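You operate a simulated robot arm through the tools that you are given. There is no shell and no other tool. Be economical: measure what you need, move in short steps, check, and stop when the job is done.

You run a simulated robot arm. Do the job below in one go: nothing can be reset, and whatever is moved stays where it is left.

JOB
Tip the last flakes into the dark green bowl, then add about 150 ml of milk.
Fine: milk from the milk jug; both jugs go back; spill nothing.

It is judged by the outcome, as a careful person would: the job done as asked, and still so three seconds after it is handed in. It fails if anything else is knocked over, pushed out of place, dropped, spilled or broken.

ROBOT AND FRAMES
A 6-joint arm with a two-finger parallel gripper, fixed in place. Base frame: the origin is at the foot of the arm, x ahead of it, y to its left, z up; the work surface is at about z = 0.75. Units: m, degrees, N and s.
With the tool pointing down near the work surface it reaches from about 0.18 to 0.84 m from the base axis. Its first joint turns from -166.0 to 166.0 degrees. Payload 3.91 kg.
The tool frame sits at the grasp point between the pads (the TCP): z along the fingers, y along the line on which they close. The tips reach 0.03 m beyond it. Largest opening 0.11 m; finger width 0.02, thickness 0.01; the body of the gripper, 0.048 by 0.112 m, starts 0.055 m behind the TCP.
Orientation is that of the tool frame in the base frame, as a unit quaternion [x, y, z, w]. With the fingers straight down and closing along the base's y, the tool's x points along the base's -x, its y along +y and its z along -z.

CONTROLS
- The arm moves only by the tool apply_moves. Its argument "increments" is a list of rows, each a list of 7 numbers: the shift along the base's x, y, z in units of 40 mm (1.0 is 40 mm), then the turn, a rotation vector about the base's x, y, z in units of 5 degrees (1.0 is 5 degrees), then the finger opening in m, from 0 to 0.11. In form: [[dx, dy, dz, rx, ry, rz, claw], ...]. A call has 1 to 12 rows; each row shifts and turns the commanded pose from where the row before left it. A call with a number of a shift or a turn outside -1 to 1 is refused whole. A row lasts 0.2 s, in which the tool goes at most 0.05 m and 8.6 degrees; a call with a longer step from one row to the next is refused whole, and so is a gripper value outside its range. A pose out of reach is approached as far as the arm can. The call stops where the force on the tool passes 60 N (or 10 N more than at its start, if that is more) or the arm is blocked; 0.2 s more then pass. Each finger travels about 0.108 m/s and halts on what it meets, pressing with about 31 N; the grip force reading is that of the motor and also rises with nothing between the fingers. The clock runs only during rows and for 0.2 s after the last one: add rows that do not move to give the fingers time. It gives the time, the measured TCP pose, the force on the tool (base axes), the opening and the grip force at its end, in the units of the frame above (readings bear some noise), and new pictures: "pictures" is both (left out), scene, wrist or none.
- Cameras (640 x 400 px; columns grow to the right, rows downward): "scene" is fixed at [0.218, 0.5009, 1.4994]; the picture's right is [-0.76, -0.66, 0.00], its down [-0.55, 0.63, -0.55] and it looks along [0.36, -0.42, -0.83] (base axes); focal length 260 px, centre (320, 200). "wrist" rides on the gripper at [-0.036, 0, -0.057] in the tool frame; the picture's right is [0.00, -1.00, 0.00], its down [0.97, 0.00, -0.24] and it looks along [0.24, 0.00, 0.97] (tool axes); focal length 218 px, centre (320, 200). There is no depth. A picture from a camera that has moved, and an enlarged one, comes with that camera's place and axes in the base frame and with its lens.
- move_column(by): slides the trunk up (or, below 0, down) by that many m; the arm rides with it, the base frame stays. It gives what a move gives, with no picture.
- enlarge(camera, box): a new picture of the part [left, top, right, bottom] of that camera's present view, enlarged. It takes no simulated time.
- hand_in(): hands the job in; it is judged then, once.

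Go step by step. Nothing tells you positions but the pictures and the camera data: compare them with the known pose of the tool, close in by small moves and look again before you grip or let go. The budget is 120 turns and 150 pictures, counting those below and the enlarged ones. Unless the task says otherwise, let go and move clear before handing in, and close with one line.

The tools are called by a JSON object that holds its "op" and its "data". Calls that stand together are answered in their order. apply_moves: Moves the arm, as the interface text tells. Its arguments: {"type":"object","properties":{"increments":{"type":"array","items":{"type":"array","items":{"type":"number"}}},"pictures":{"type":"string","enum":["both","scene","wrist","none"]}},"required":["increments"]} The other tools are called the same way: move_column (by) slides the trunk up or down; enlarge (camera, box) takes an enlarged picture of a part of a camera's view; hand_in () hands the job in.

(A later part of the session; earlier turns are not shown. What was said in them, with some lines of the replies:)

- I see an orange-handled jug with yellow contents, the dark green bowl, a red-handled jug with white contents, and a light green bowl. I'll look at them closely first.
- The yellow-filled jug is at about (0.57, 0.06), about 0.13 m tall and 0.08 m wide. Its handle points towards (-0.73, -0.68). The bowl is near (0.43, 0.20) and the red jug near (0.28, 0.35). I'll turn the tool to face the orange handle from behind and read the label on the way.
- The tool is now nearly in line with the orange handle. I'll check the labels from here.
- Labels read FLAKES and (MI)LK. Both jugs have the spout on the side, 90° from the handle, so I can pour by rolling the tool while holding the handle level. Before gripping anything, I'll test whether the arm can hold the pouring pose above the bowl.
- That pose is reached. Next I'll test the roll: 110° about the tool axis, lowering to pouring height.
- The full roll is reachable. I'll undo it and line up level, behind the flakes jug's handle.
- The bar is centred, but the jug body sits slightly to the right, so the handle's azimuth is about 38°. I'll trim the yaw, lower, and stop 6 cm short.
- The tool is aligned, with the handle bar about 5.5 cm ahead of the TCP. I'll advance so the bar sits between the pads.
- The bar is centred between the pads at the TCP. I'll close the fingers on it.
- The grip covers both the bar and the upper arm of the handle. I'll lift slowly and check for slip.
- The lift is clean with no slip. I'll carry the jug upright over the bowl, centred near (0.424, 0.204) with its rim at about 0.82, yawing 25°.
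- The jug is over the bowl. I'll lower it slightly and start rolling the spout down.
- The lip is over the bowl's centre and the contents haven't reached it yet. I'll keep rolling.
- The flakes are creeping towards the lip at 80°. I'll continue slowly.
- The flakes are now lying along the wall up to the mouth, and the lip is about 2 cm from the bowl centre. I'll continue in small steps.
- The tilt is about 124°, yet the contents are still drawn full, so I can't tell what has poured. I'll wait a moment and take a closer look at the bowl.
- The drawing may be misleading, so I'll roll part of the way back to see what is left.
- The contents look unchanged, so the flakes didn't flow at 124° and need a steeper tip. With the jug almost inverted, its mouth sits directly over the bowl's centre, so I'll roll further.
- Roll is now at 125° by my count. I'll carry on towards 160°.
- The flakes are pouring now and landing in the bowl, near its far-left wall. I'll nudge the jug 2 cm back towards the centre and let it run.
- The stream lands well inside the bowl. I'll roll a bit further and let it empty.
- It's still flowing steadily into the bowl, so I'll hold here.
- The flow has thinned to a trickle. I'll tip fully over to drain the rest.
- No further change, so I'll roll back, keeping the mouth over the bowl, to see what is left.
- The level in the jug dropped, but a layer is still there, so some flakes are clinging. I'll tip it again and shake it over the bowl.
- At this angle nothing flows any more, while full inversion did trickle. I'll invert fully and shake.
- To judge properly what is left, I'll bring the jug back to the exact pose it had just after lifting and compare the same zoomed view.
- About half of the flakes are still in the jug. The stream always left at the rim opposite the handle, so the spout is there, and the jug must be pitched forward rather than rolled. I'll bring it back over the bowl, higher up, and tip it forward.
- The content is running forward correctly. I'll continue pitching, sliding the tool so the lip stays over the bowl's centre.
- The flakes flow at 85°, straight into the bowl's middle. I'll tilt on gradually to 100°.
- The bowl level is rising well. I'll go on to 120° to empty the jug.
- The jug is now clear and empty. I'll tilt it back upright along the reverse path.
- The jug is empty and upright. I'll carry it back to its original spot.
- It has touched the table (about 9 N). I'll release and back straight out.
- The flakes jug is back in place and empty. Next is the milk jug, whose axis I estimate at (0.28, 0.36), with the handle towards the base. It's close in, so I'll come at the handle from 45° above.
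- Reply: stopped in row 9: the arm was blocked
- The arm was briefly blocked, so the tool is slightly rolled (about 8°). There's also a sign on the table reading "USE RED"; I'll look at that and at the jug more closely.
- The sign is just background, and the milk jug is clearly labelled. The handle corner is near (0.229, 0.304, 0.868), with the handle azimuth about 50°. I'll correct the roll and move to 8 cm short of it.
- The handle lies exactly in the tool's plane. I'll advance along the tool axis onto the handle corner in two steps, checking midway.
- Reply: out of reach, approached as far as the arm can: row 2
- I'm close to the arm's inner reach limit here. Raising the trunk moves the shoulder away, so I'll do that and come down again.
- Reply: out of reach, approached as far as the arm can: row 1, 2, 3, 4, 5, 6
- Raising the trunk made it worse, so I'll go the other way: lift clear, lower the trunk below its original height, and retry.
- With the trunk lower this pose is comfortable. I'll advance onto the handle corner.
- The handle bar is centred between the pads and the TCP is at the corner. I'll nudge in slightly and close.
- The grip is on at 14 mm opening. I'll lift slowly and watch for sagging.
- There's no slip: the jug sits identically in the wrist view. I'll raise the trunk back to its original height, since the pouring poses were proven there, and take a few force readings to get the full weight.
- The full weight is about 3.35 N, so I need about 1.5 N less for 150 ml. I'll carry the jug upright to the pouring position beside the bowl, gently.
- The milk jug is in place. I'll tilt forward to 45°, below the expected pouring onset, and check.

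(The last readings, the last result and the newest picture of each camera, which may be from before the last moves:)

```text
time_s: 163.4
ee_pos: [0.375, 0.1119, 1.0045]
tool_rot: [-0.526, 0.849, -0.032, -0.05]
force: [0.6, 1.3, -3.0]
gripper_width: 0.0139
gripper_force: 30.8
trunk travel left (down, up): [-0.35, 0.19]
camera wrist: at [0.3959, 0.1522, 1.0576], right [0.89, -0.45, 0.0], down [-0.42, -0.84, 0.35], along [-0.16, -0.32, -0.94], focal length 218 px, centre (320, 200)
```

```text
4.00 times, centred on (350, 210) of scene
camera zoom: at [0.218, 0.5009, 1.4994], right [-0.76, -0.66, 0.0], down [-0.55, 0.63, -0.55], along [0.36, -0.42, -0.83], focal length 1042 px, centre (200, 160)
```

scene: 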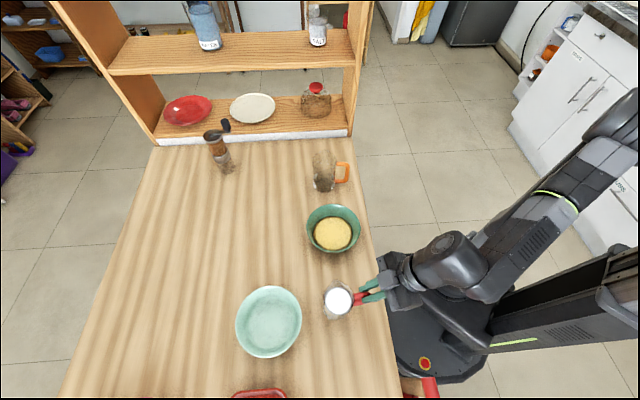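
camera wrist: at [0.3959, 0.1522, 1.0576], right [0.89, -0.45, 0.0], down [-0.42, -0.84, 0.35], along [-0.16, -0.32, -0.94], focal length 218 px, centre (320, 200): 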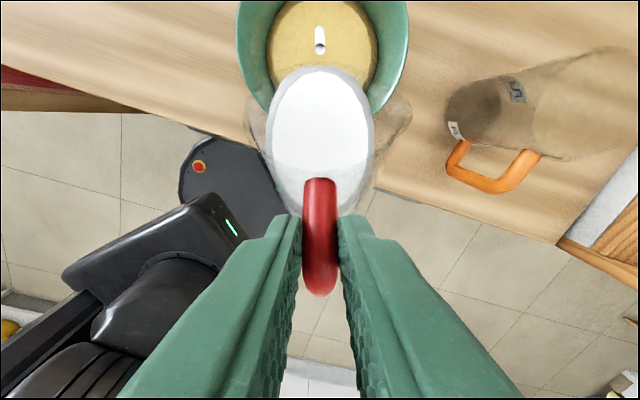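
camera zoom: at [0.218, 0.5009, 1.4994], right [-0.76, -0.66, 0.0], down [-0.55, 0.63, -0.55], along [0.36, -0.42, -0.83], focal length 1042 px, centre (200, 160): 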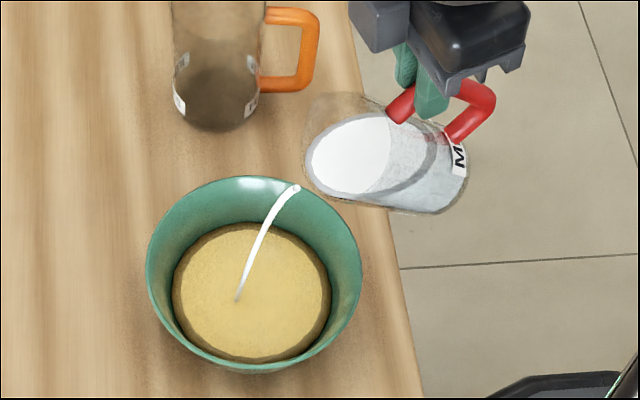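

The milk is already flowing into the middle of the bowl at 45°. I'll hold here, sample the weight, and watch.

{"op": "apply_moves", "data": {"increments": [[0, 0, 0, 0, 0, 0, 0]], "pictures": "none"}}

{"op": "apply_moves", "data": {"increments": [[0, 0, 0, 0, 0, 0, 0]], "pictures": "none"}}

{"op": "apply_moves", "data": {"increments": [[0, 0, 0, 0, 0, 0, 0]], "pictures": "none"}}

{"op": "enlarge", "data": {"camera": "scene", "box": [270, 160, 430, 260]}}

```text
time_s: 163.8
ee_pos: [0.3765, 0.1142, 1.0049]
tool_rot: [-0.526, 0.849, -0.031, -0.049]
force: [-0.6, 1.0, -3.4]
gripper_width: 0.014
gripper_force: 30.8
trunk travel left (down, up): [-0.35, 0.19]
```

```text
time_s: 164.2
ee_pos: [0.3763, 0.1133, 1.0043]
tool_rot: [-0.524, 0.85, -0.031, -0.049]
force: [1.0, -0.3, -3.1]
gripper_width: 0.014
gripper_force: 31.1
trunk travel left (down, up): [-0.35, 0.19]
```

```text
time_s: 164.6
ee_pos: [0.3762, 0.1131, 1.0045]
tool_rot: [-0.524, 0.85, -0.032, -0.049]
force: [-0.7, 0.7, -3.6]
gripper_width: 0.0139
gripper_force: 31.4
trunk travel left (down, up): [-0.35, 0.19]
```

```text
4.00 times, centred on (350, 210) of scene
camera zoom: at [0.218, 0.5009, 1.4994], right [-0.76, -0.66, 0.0], down [-0.55, 0.63, -0.55], along [0.36, -0.42, -0.83], focal length 1042 px, centre (200, 160)
```

zoom: 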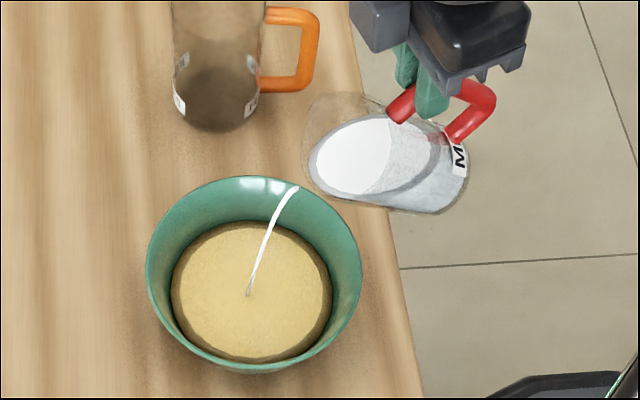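

The flow is settling to a trickle at this tilt, so the quantity is controllable. I'll tilt on to 55° and sample again.

{"op": "apply_moves", "data": {"increments": [[0.05, 0.1, 0, -0.447, 0.223, 0, 0], [0.04, 0.08, 0, -0.447, 0.223, 0, 0], [0.04, 0.08, 0, -0.447, 0.223, 0, 0], [0.04, 0.08, 0, -0.447, 0.223, 0, 0], [0, 0, 0, 0, 0, 0, 0], [0, 0, 0, 0, 0, 0, 0], [0, 0, 0, 0, 0, 0, 0], [0, 0, 0, 0, 0, 0, 0]], "pictures": "none"}}

{"op": "enlarge", "data": {"camera": "scene", "box": [270, 160, 430, 260]}}

{"op": "apply_moves", "data": {"increments": [[0, 0, 0, 0, 0, 0, 0]], "pictures": "none"}}

{"op": "apply_moves", "data": {"increments": [[0, 0, 0, 0, 0, 0, 0]], "pictures": "none"}}

{"op": "apply_moves", "data": {"increments": [[0, 0, 0, 0, 0, 0, 0]], "pictures": "none"}}

{"op": "apply_moves", "data": {"increments": [[0, 0, 0, 0, 0, 0, 0]], "pictures": "none"}}

{"op": "enlarge", "data": {"camera": "scene", "box": [270, 160, 430, 260]}}

```text
time_s: 166.4
ee_pos: [0.3816, 0.1264, 1.0052]
tool_rot: [-0.52, 0.842, -0.077, -0.123]
force: [-0.5, 0.0, -2.2]
gripper_width: 0.014
gripper_force: 30.7
trunk travel left (down, up): [-0.35, 0.19]
```

```text
4.00 times, centred on (350, 210) of scene
camera zoom: at [0.218, 0.5009, 1.4994], right [-0.76, -0.66, 0.0], down [-0.55, 0.63, -0.55], along [0.36, -0.42, -0.83], focal length 1042 px, centre (200, 160)
```

zoom: 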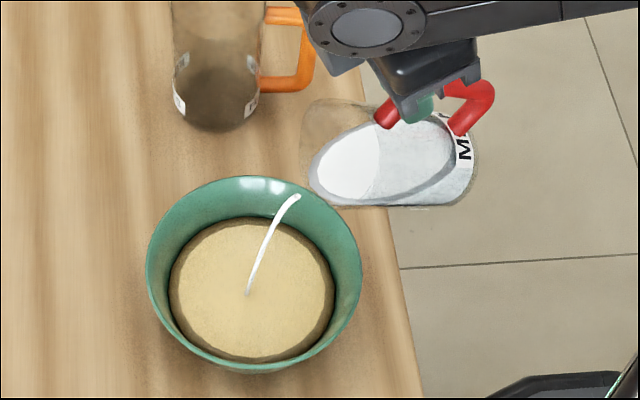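

```text
time_s: 166.8
ee_pos: [0.3816, 0.127, 1.0057]
tool_rot: [-0.52, 0.841, -0.077, -0.123]
force: [0.5, 0.1, -2.5]
gripper_width: 0.014
gripper_force: 31.3
trunk travel left (down, up): [-0.35, 0.19]
```

```text
time_s: 167.2
ee_pos: [0.3819, 0.1274, 1.0055]
tool_rot: [-0.52, 0.842, -0.077, -0.124]
force: [-0.4, -1.1, -2.5]
gripper_width: 0.0138
gripper_force: 31.5
trunk travel left (down, up): [-0.35, 0.19]
```

```text
time_s: 167.6
ee_pos: [0.3821, 0.1264, 1.0054]
tool_rot: [-0.52, 0.842, -0.077, -0.122]
force: [0.1, 1.1, -2.9]
gripper_width: 0.0138
gripper_force: 30.7
trunk travel left (down, up): [-0.35, 0.19]
```

```text
time_s: 168.0
ee_pos: [0.382, 0.1271, 1.0051]
tool_rot: [-0.52, 0.842, -0.077, -0.123]
force: [0.6, -0.2, -2.8]
gripper_width: 0.0142
gripper_force: 31.0
trunk travel left (down, up): [-0.35, 0.19]
```

```text
4.00 times, centred on (350, 210) of scene
camera zoom: at [0.218, 0.5009, 1.4994], right [-0.76, -0.66, 0.0], down [-0.55, 0.63, -0.55], along [0.36, -0.42, -0.83], focal length 1042 px, centre (200, 160)
```

zoom: 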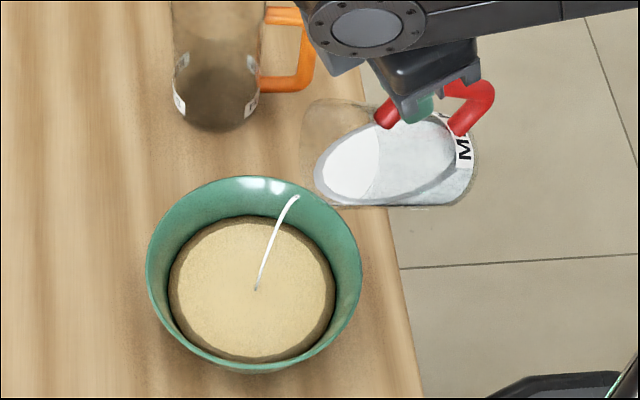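

Weight is down by roughly 0.7 N and the trickle is fading. I'll tilt on to 62° and sample again.

{"op": "apply_moves", "data": {"increments": [[0.04, 0.08, 0, -0.447, 0.223, 0, 0], [0.04, 0.08, 0, -0.447, 0.223, 0, 0], [0.04, 0.08, 0, -0.358, 0.178, 0, 0], [0, 0, 0, 0, 0, 0, 0], [0, 0, 0, 0, 0, 0, 0], [0, 0, 0, 0, 0, 0, 0], [0, 0, 0, 0, 0, 0, 0], [0, 0, 0, 0, 0, 0, 0], [0, 0, 0, 0, 0, 0, 0]], "pictures": "none"}}

{"op": "apply_moves", "data": {"increments": [[0, 0, 0, 0, 0, 0, 0]], "pictures": "none"}}

{"op": "apply_moves", "data": {"increments": [[0, 0, 0, 0, 0, 0, 0]], "pictures": "none"}}

{"op": "apply_moves", "data": {"increments": [[0, 0, 0, 0, 0, 0, 0]], "pictures": "none"}}

{"op": "apply_moves", "data": {"increments": [[0, 0, 0, 0, 0, 0, 0]], "pictures": "none"}}

{"op": "apply_moves", "data": {"increments": [[0, 0, 0, 0, 0, 0, 0]], "pictures": "none"}}

{"op": "enlarge", "data": {"camera": "scene", "box": [270, 160, 430, 260]}}

```text
time_s: 170.0
ee_pos: [0.3869, 0.1359, 1.0037]
tool_rot: [-0.515, 0.833, -0.108, -0.173]
force: [0.0, -0.7, -1.5]
gripper_width: 0.0142
gripper_force: 30.9
trunk travel left (down, up): [-0.35, 0.19]
```

```text
time_s: 170.4
ee_pos: [0.3863, 0.137, 1.0034]
tool_rot: [-0.515, 0.832, -0.109, -0.173]
force: [-0.5, -0.2, -1.4]
gripper_width: 0.0138
gripper_force: 31.1
trunk travel left (down, up): [-0.35, 0.19]
```

```text
time_s: 170.8
ee_pos: [0.3868, 0.1363, 1.0033]
tool_rot: [-0.515, 0.832, -0.109, -0.173]
force: [0.7, 0.0, -2.0]
gripper_width: 0.0137
gripper_force: 30.7
trunk travel left (down, up): [-0.35, 0.19]
```

```text
time_s: 171.2
ee_pos: [0.3873, 0.137, 1.0037]
tool_rot: [-0.514, 0.833, -0.108, -0.174]
force: [0.0, -0.5, -1.4]
gripper_width: 0.0142
gripper_force: 30.8
trunk travel left (down, up): [-0.35, 0.19]
```

```text
time_s: 171.6
ee_pos: [0.3872, 0.1361, 1.0034]
tool_rot: [-0.515, 0.833, -0.108, -0.173]
force: [-0.6, -0.5, -2.0]
gripper_width: 0.014
gripper_force: 31.4
trunk travel left (down, up): [-0.35, 0.19]
```

```text
time_s: 172.0
ee_pos: [0.3857, 0.1361, 1.0028]
tool_rot: [-0.514, 0.833, -0.108, -0.173]
force: [0.2, -0.4, -2.6]
gripper_width: 0.0138
gripper_force: 31.0
trunk travel left (down, up): [-0.35, 0.19]
```

```text
4.00 times, centred on (350, 210) of scene
camera zoom: at [0.218, 0.5009, 1.4994], right [-0.76, -0.66, 0.0], down [-0.55, 0.63, -0.55], along [0.36, -0.42, -0.83], focal length 1042 px, centre (200, 160)
```

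zoom: 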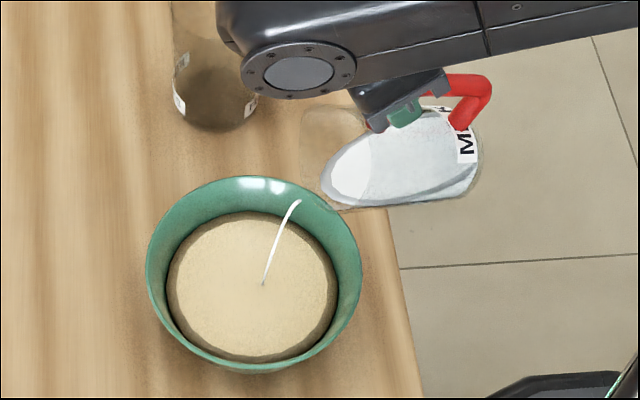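

Weight is now about 1.8 N, which suggests around 150 ml, but that reading is noisy. I'll bring the jug upright to the reference pose and check both its level and the weight.

{"op": "apply_moves", "data": {"increments": [[0, 0, 0, 0.895, -0.446, 0, 0], [-0.04, -0.08, 0, 0.895, -0.446, 0, 0], [-0.05, -0.1, 0.1, 0.895, -0.446, 0, 0], [-0.05, -0.1, 0.2, 0.895, -0.446, 0, 0], [-0.05, -0.1, 0.2, 0.895, -0.446, 0, 0], [-0.05, -0.1, 0.2, 0.895, -0.446, 0, 0], [-0.05, -0.1, 0.2, 0.895, -0.446, 0, 0], [0, 0, 0.1, 0.895, -0.446, 0, 0], [0, 0, 0, 0.895, -0.446, 0, 0], [0, 0, 0, 0.895, -0.446, 0, 0], [0, 0, 0, 0.895, -0.446, 0, 0], [0, 0, 0, 0.895, -0.446, 0, 0]], "pictures": "none"}}

{"op": "apply_moves", "data": {"increments": [[0, 0, 0, 0.358, -0.178, 0, 0], [0, 0, 0, 0, 0, 0, 0]], "pictures": "none"}}

{"op": "apply_moves", "data": {"increments": [[0, 0, 0, 0, 0, 0, 0]], "pictures": "none"}}

{"op": "apply_moves", "data": {"increments": [[0, 0, 0, 0, 0, 0, 0]], "pictures": "none"}}

{"op": "apply_moves", "data": {"increments": [[0, 0, 0, 0, 0, 0, 0]], "pictures": "none"}}

{"op": "apply_moves", "data": {"increments": [[0, 0, 0, 0, 0, 0, 0]], "pictures": "none"}}

{"op": "apply_moves", "data": {"increments": [[0, 0, 0, 0, 0, 0, 0]], "pictures": "none"}}

{"op": "apply_moves", "data": {"increments": [[0, 0, 0, 0, 0, 0, 0]], "pictures": "none"}}

{"op": "apply_moves", "data": {"increments": [[0, 0, 0, 0, 0, 0, 0]], "pictures": "wrist"}}

{"op": "enlarge", "data": {"camera": "scene", "box": [270, 150, 430, 260]}}

```text
time_s: 174.6
ee_pos: [0.3755, 0.1142, 1.045]
tool_rot: [-0.499, 0.808, 0.163, 0.266]
force: [0.2, 0.1, -1.1]
gripper_width: 0.0139
gripper_force: 30.9
trunk travel left (down, up): [-0.35, 0.19]
```

```text
time_s: 175.2
ee_pos: [0.3751, 0.1141, 1.0451]
tool_rot: [-0.495, 0.804, 0.171, 0.281]
force: [0.1, 0.4, -2.5]
gripper_width: 0.014
gripper_force: 31.2
trunk travel left (down, up): [-0.35, 0.19]
```

```text
time_s: 175.6
ee_pos: [0.3741, 0.114, 1.0442]
tool_rot: [-0.496, 0.804, 0.171, 0.279]
force: [-0.3, -0.1, -1.9]
gripper_width: 0.0139
gripper_force: 30.6
trunk travel left (down, up): [-0.35, 0.19]
```

```text
time_s: 176.0
ee_pos: [0.3747, 0.1138, 1.0443]
tool_rot: [-0.496, 0.804, 0.171, 0.279]
force: [0.1, 0.4, -1.4]
gripper_width: 0.0139
gripper_force: 31.5
trunk travel left (down, up): [-0.35, 0.19]
```

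```text
time_s: 176.4
ee_pos: [0.3745, 0.1139, 1.0436]
tool_rot: [-0.496, 0.804, 0.171, 0.279]
force: [0.0, 0.0, -1.6]
gripper_width: 0.0143
gripper_force: 31.2
trunk travel left (down, up): [-0.35, 0.19]
```

```text
time_s: 176.8
ee_pos: [0.3742, 0.1154, 1.0443]
tool_rot: [-0.496, 0.804, 0.172, 0.281]
force: [-0.1, 0.4, -1.9]
gripper_width: 0.0141
gripper_force: 31.2
trunk travel left (down, up): [-0.35, 0.19]
```

```text
time_s: 177.2
ee_pos: [0.3738, 0.1135, 1.0441]
tool_rot: [-0.497, 0.804, 0.172, 0.279]
force: [0.0, 0.6, -2.3]
gripper_width: 0.014
gripper_force: 31.0
trunk travel left (down, up): [-0.35, 0.19]
```

```text
time_s: 177.6
ee_pos: [0.3743, 0.1141, 1.0448]
tool_rot: [-0.497, 0.804, 0.171, 0.279]
force: [-0.8, 0.8, -1.0]
gripper_width: 0.0139
gripper_force: 31.2
trunk travel left (down, up): [-0.35, 0.19]
```

```text
time_s: 178.0
ee_pos: [0.374, 0.1142, 1.0446]
tool_rot: [-0.497, 0.804, 0.172, 0.279]
force: [0.7, 0.3, -1.7]
gripper_width: 0.014
gripper_force: 31.4
trunk travel left (down, up): [-0.35, 0.19]
camera wrist: at [0.373, 0.108, 1.1124], right [0.89, -0.45, 0.0], down [-0.41, -0.81, -0.41], along [0.19, 0.37, -0.91], focal length 218 px, centre (320, 200)
```

wrist: 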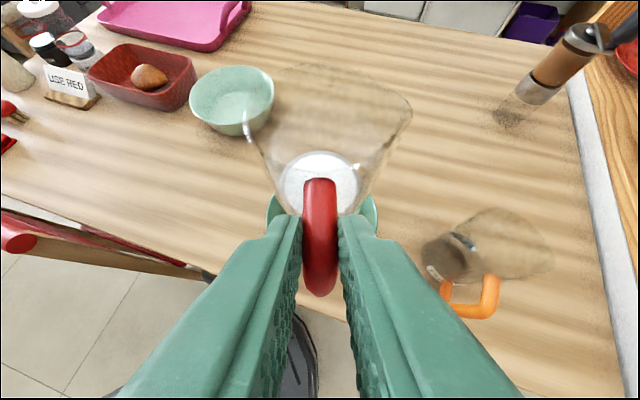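

```text
3.64 times, centred on (350, 205) of scene
camera zoom: at [0.218, 0.5009, 1.4994], right [-0.76, -0.66, 0.0], down [-0.55, 0.63, -0.55], along [0.36, -0.42, -0.83], focal length 947 px, centre (211, 182)
```

zoom: 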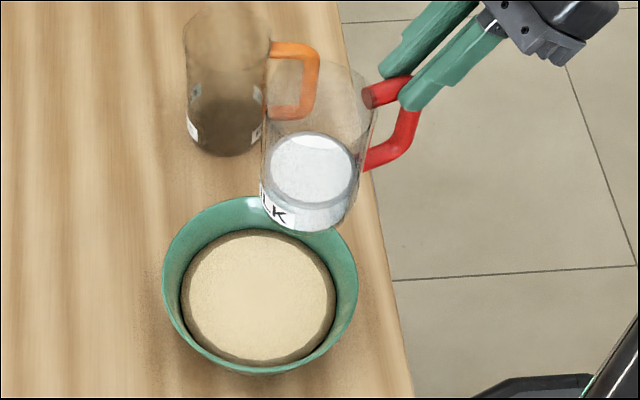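

Force dropped by about 1.6 N and the jug level fell 5 cm across a bore of about 6.2 cm. Both give about 150–160 ml, so the pour is done. I'll carry the milk jug back above its spot.

{"op": "apply_moves", "data": {"increments": [[-0.17, 0.22, 0, 0, 0, -0.05, 0], [-0.2, 0.28, 0, 0, 0, -0.1, 0], [-0.3, 0.41, 0, 0, 0, -0.2, 0], [-0.36, 0.49, 0, 0, 0, -0.25, 0], [-0.4, 0.55, 0, 0, 0, -0.3, 0], [-0.4, 0.55, 0, 0, 0, -0.3, 0], [-0.4, 0.55, 0, 0, 0, -0.3, 0], [-0.4, 0.55, 0, 0, 0, -0.3, 0], [-0.36, 0.49, 0, 0, 0, -0.25, 0], [-0.3, 0.41, 0, 0, 0, -0.25, 0], [-0.2, 0.28, 0, 0, 0, -0.2, 0], [-0.1, 0.11, 0, 0, 0, -0.1, 0]], "pictures": "none"}}

{"op": "move_column", "data": {"by": -0.15}}

{"op": "apply_moves", "data": {"increments": [[0, 0, 0, 0, 0, 0, 0]]}}

{"op": "enlarge", "data": {"camera": "scene", "box": [310, 260, 430, 340]}}

```text
time_s: 180.6
ee_pos: [0.2315, 0.308, 1.0451]
tool_rot: [-0.402, 0.855, 0.139, 0.298]
force: [-0.4, 0.3, -2.0]
gripper_width: 0.0139
gripper_force: 30.8
trunk travel left (down, up): [-0.35, 0.19]
```

```text
time_s: 182.3
ee_pos: [0.2311, 0.3088, 0.8952]
tool_rot: [-0.402, 0.855, 0.139, 0.297]
force: [-0.8, 0.4, -2.1]
gripper_width: 0.014
gripper_force: 31.3
trunk travel left (down, up): [-0.2, 0.34]
```

```text
time_s: 182.7
ee_pos: [0.23, 0.3079, 0.8958]
tool_rot: [-0.401, 0.855, 0.139, 0.297]
force: [-0.6, 0.3, -1.6]
gripper_width: 0.0142
gripper_force: 31.5
trunk travel left (down, up): [-0.2, 0.34]
camera wrist: at [0.2276, 0.3034, 0.9634], right [0.77, -0.64, 0.0], down [-0.58, -0.7, -0.41], along [0.26, 0.32, -0.91], focal length 218 px, centre (320, 200)
```

scene: 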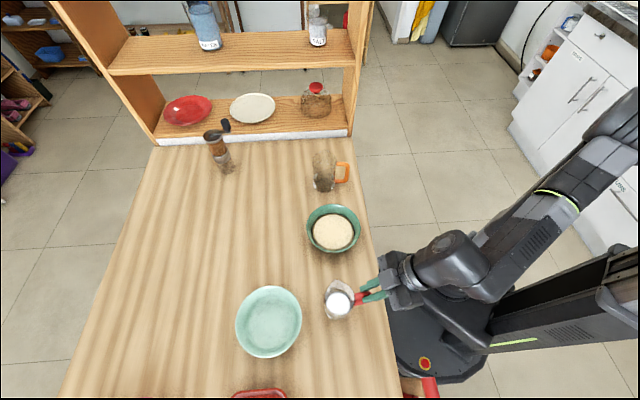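
wrist: 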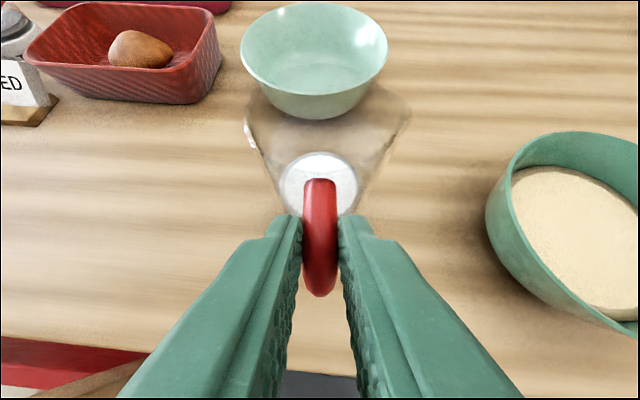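

```text
5.00 times, centred on (370, 300) of scene
camera zoom: at [0.218, 0.5009, 1.4994], right [-0.76, -0.66, 0.0], down [-0.55, 0.63, -0.55], along [0.36, -0.42, -0.83], focal length 1302 px, centre (70, -300)
```

zoom: 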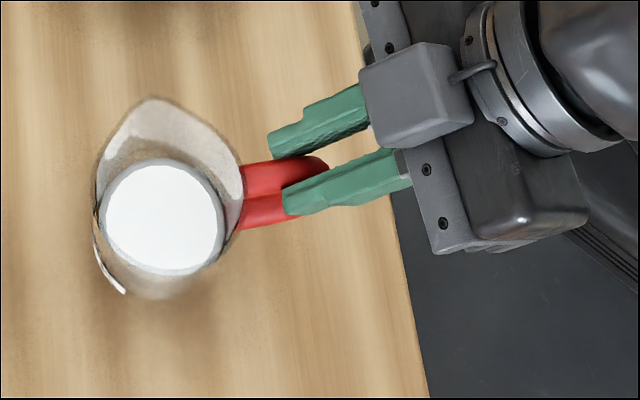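

The jug is above its original spot. I'll lower it gently to contact.

{"op": "apply_moves", "data": {"increments": [[0.03, 0.03, -0.25, 0, 0, 0, 0], [0, 0, -0.25, 0, 0, 0, 0], [0, 0, -0.12, 0, 0, 0, 0], [0, 0, -0.06, 0, 0, 0, 0], [0, 0, -0.04, 0, 0, 0, 0], [0, 0, 0, 0, 0, 0, 0]], "pictures": "none"}}

{"op": "enlarge", "data": {"camera": "scene", "box": [310, 260, 430, 340]}}

```text
time_s: 184.1
ee_pos: [0.2314, 0.3103, 0.8688]
tool_rot: [-0.402, 0.854, 0.14, 0.298]
force: [-1.1, -6.5, 19.4]
gripper_width: 0.0138
gripper_force: 30.3
trunk travel left (down, up): [-0.2, 0.34]
```

```text
5.00 times, centred on (370, 300) of scene
camera zoom: at [0.218, 0.5009, 1.4994], right [-0.76, -0.66, 0.0], down [-0.55, 0.63, -0.55], along [0.36, -0.42, -0.83], focal length 1302 px, centre (70, -300)
```

zoom: 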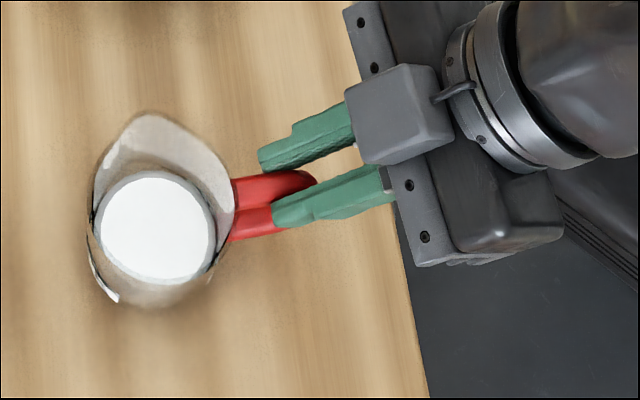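

It's in contact. I'll ease off slightly, open, and back out along the tool axis.

{"op": "apply_moves", "data": {"increments": [[0, 0, 0.04, 0, 0, 0, 0], [0, 0, 0, 0, 0, 0, 0.014], [0, 0, 0, 0, 0, 0, 0.03], [0, 0, 0, 0, 0, 0, 0.06], [0, 0, 0, 0, 0, 0, 0.07], [-0.15, -0.18, 0.31, 0, 0, 0, 0.07], [-0.2, -0.24, 0.42, 0, 0, 0, 0.07], [-0.2, -0.24, 0.42, 0, 0, 0, 0.07], [-0.2, -0.24, 0.42, 0, 0, 0, 0.07], [0, 0, 0.6, 0, 0, 0, 0.07]]}}

{"op": "enlarge", "data": {"camera": "scene", "box": [230, 200, 420, 340]}}

```text
time_s: 186.3
ee_pos: [0.2014, 0.2748, 0.9538]
tool_rot: [-0.403, 0.855, 0.14, 0.297]
force: [-0.1, 0.2, 0.5]
gripper_width: 0.0701
gripper_force: 0.2
trunk travel left (down, up): [-0.2, 0.34]
camera wrist: at [0.1994, 0.2695, 1.0222], right [0.77, -0.64, 0.0], down [-0.58, -0.7, -0.41], along [0.26, 0.32, -0.91], focal length 218 px, centre (320, 200)
```

scene: 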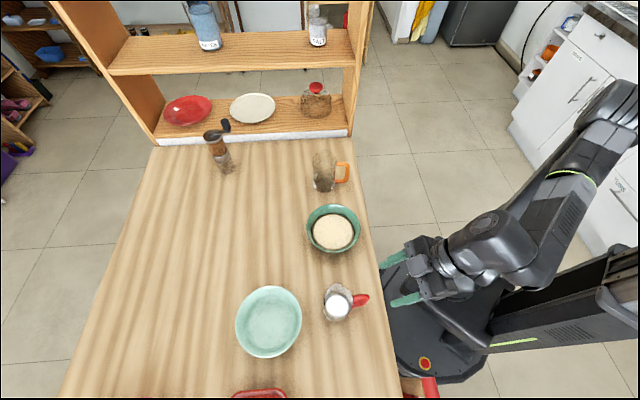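
wrist: 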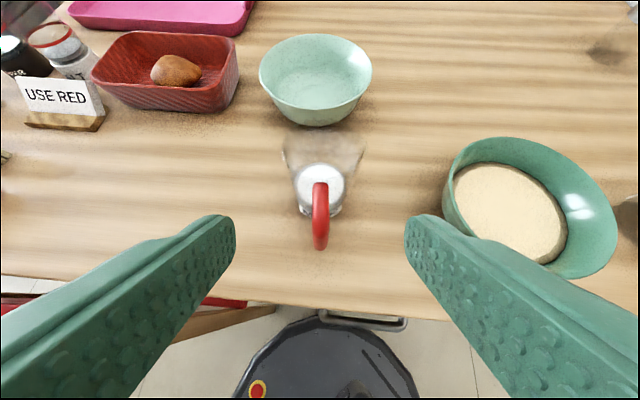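

```text
2.86 times, centred on (325, 270) of scene
camera zoom: at [0.218, 0.5009, 1.4994], right [-0.76, -0.66, 0.0], down [-0.55, 0.63, -0.55], along [0.36, -0.42, -0.83], focal length 744 px, centre (306, 0)
```

zoom: 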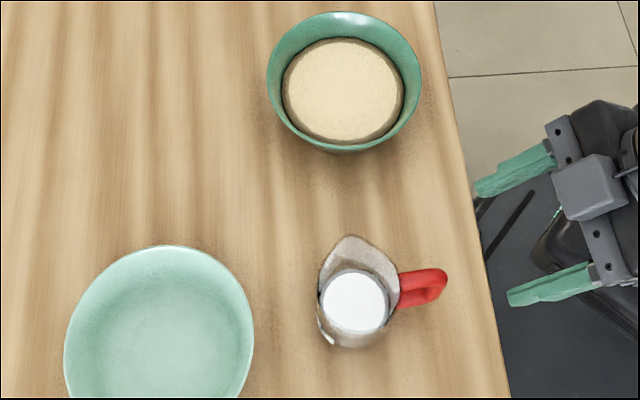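

Both jugs are back in their original places and upright, the flakes and milk are in the dark green bowl, the table is clean, and the arm is clear. I'm handing in.

{"op": "hand_in", "data": {}}

```text
The job is handed in.
```

The flakes jug is empty into the dark green bowl, about 150–160 ml of milk (by jug weight and level) went in on top, both jugs are back within a few millimetres of where they stood, and I saw no spills.
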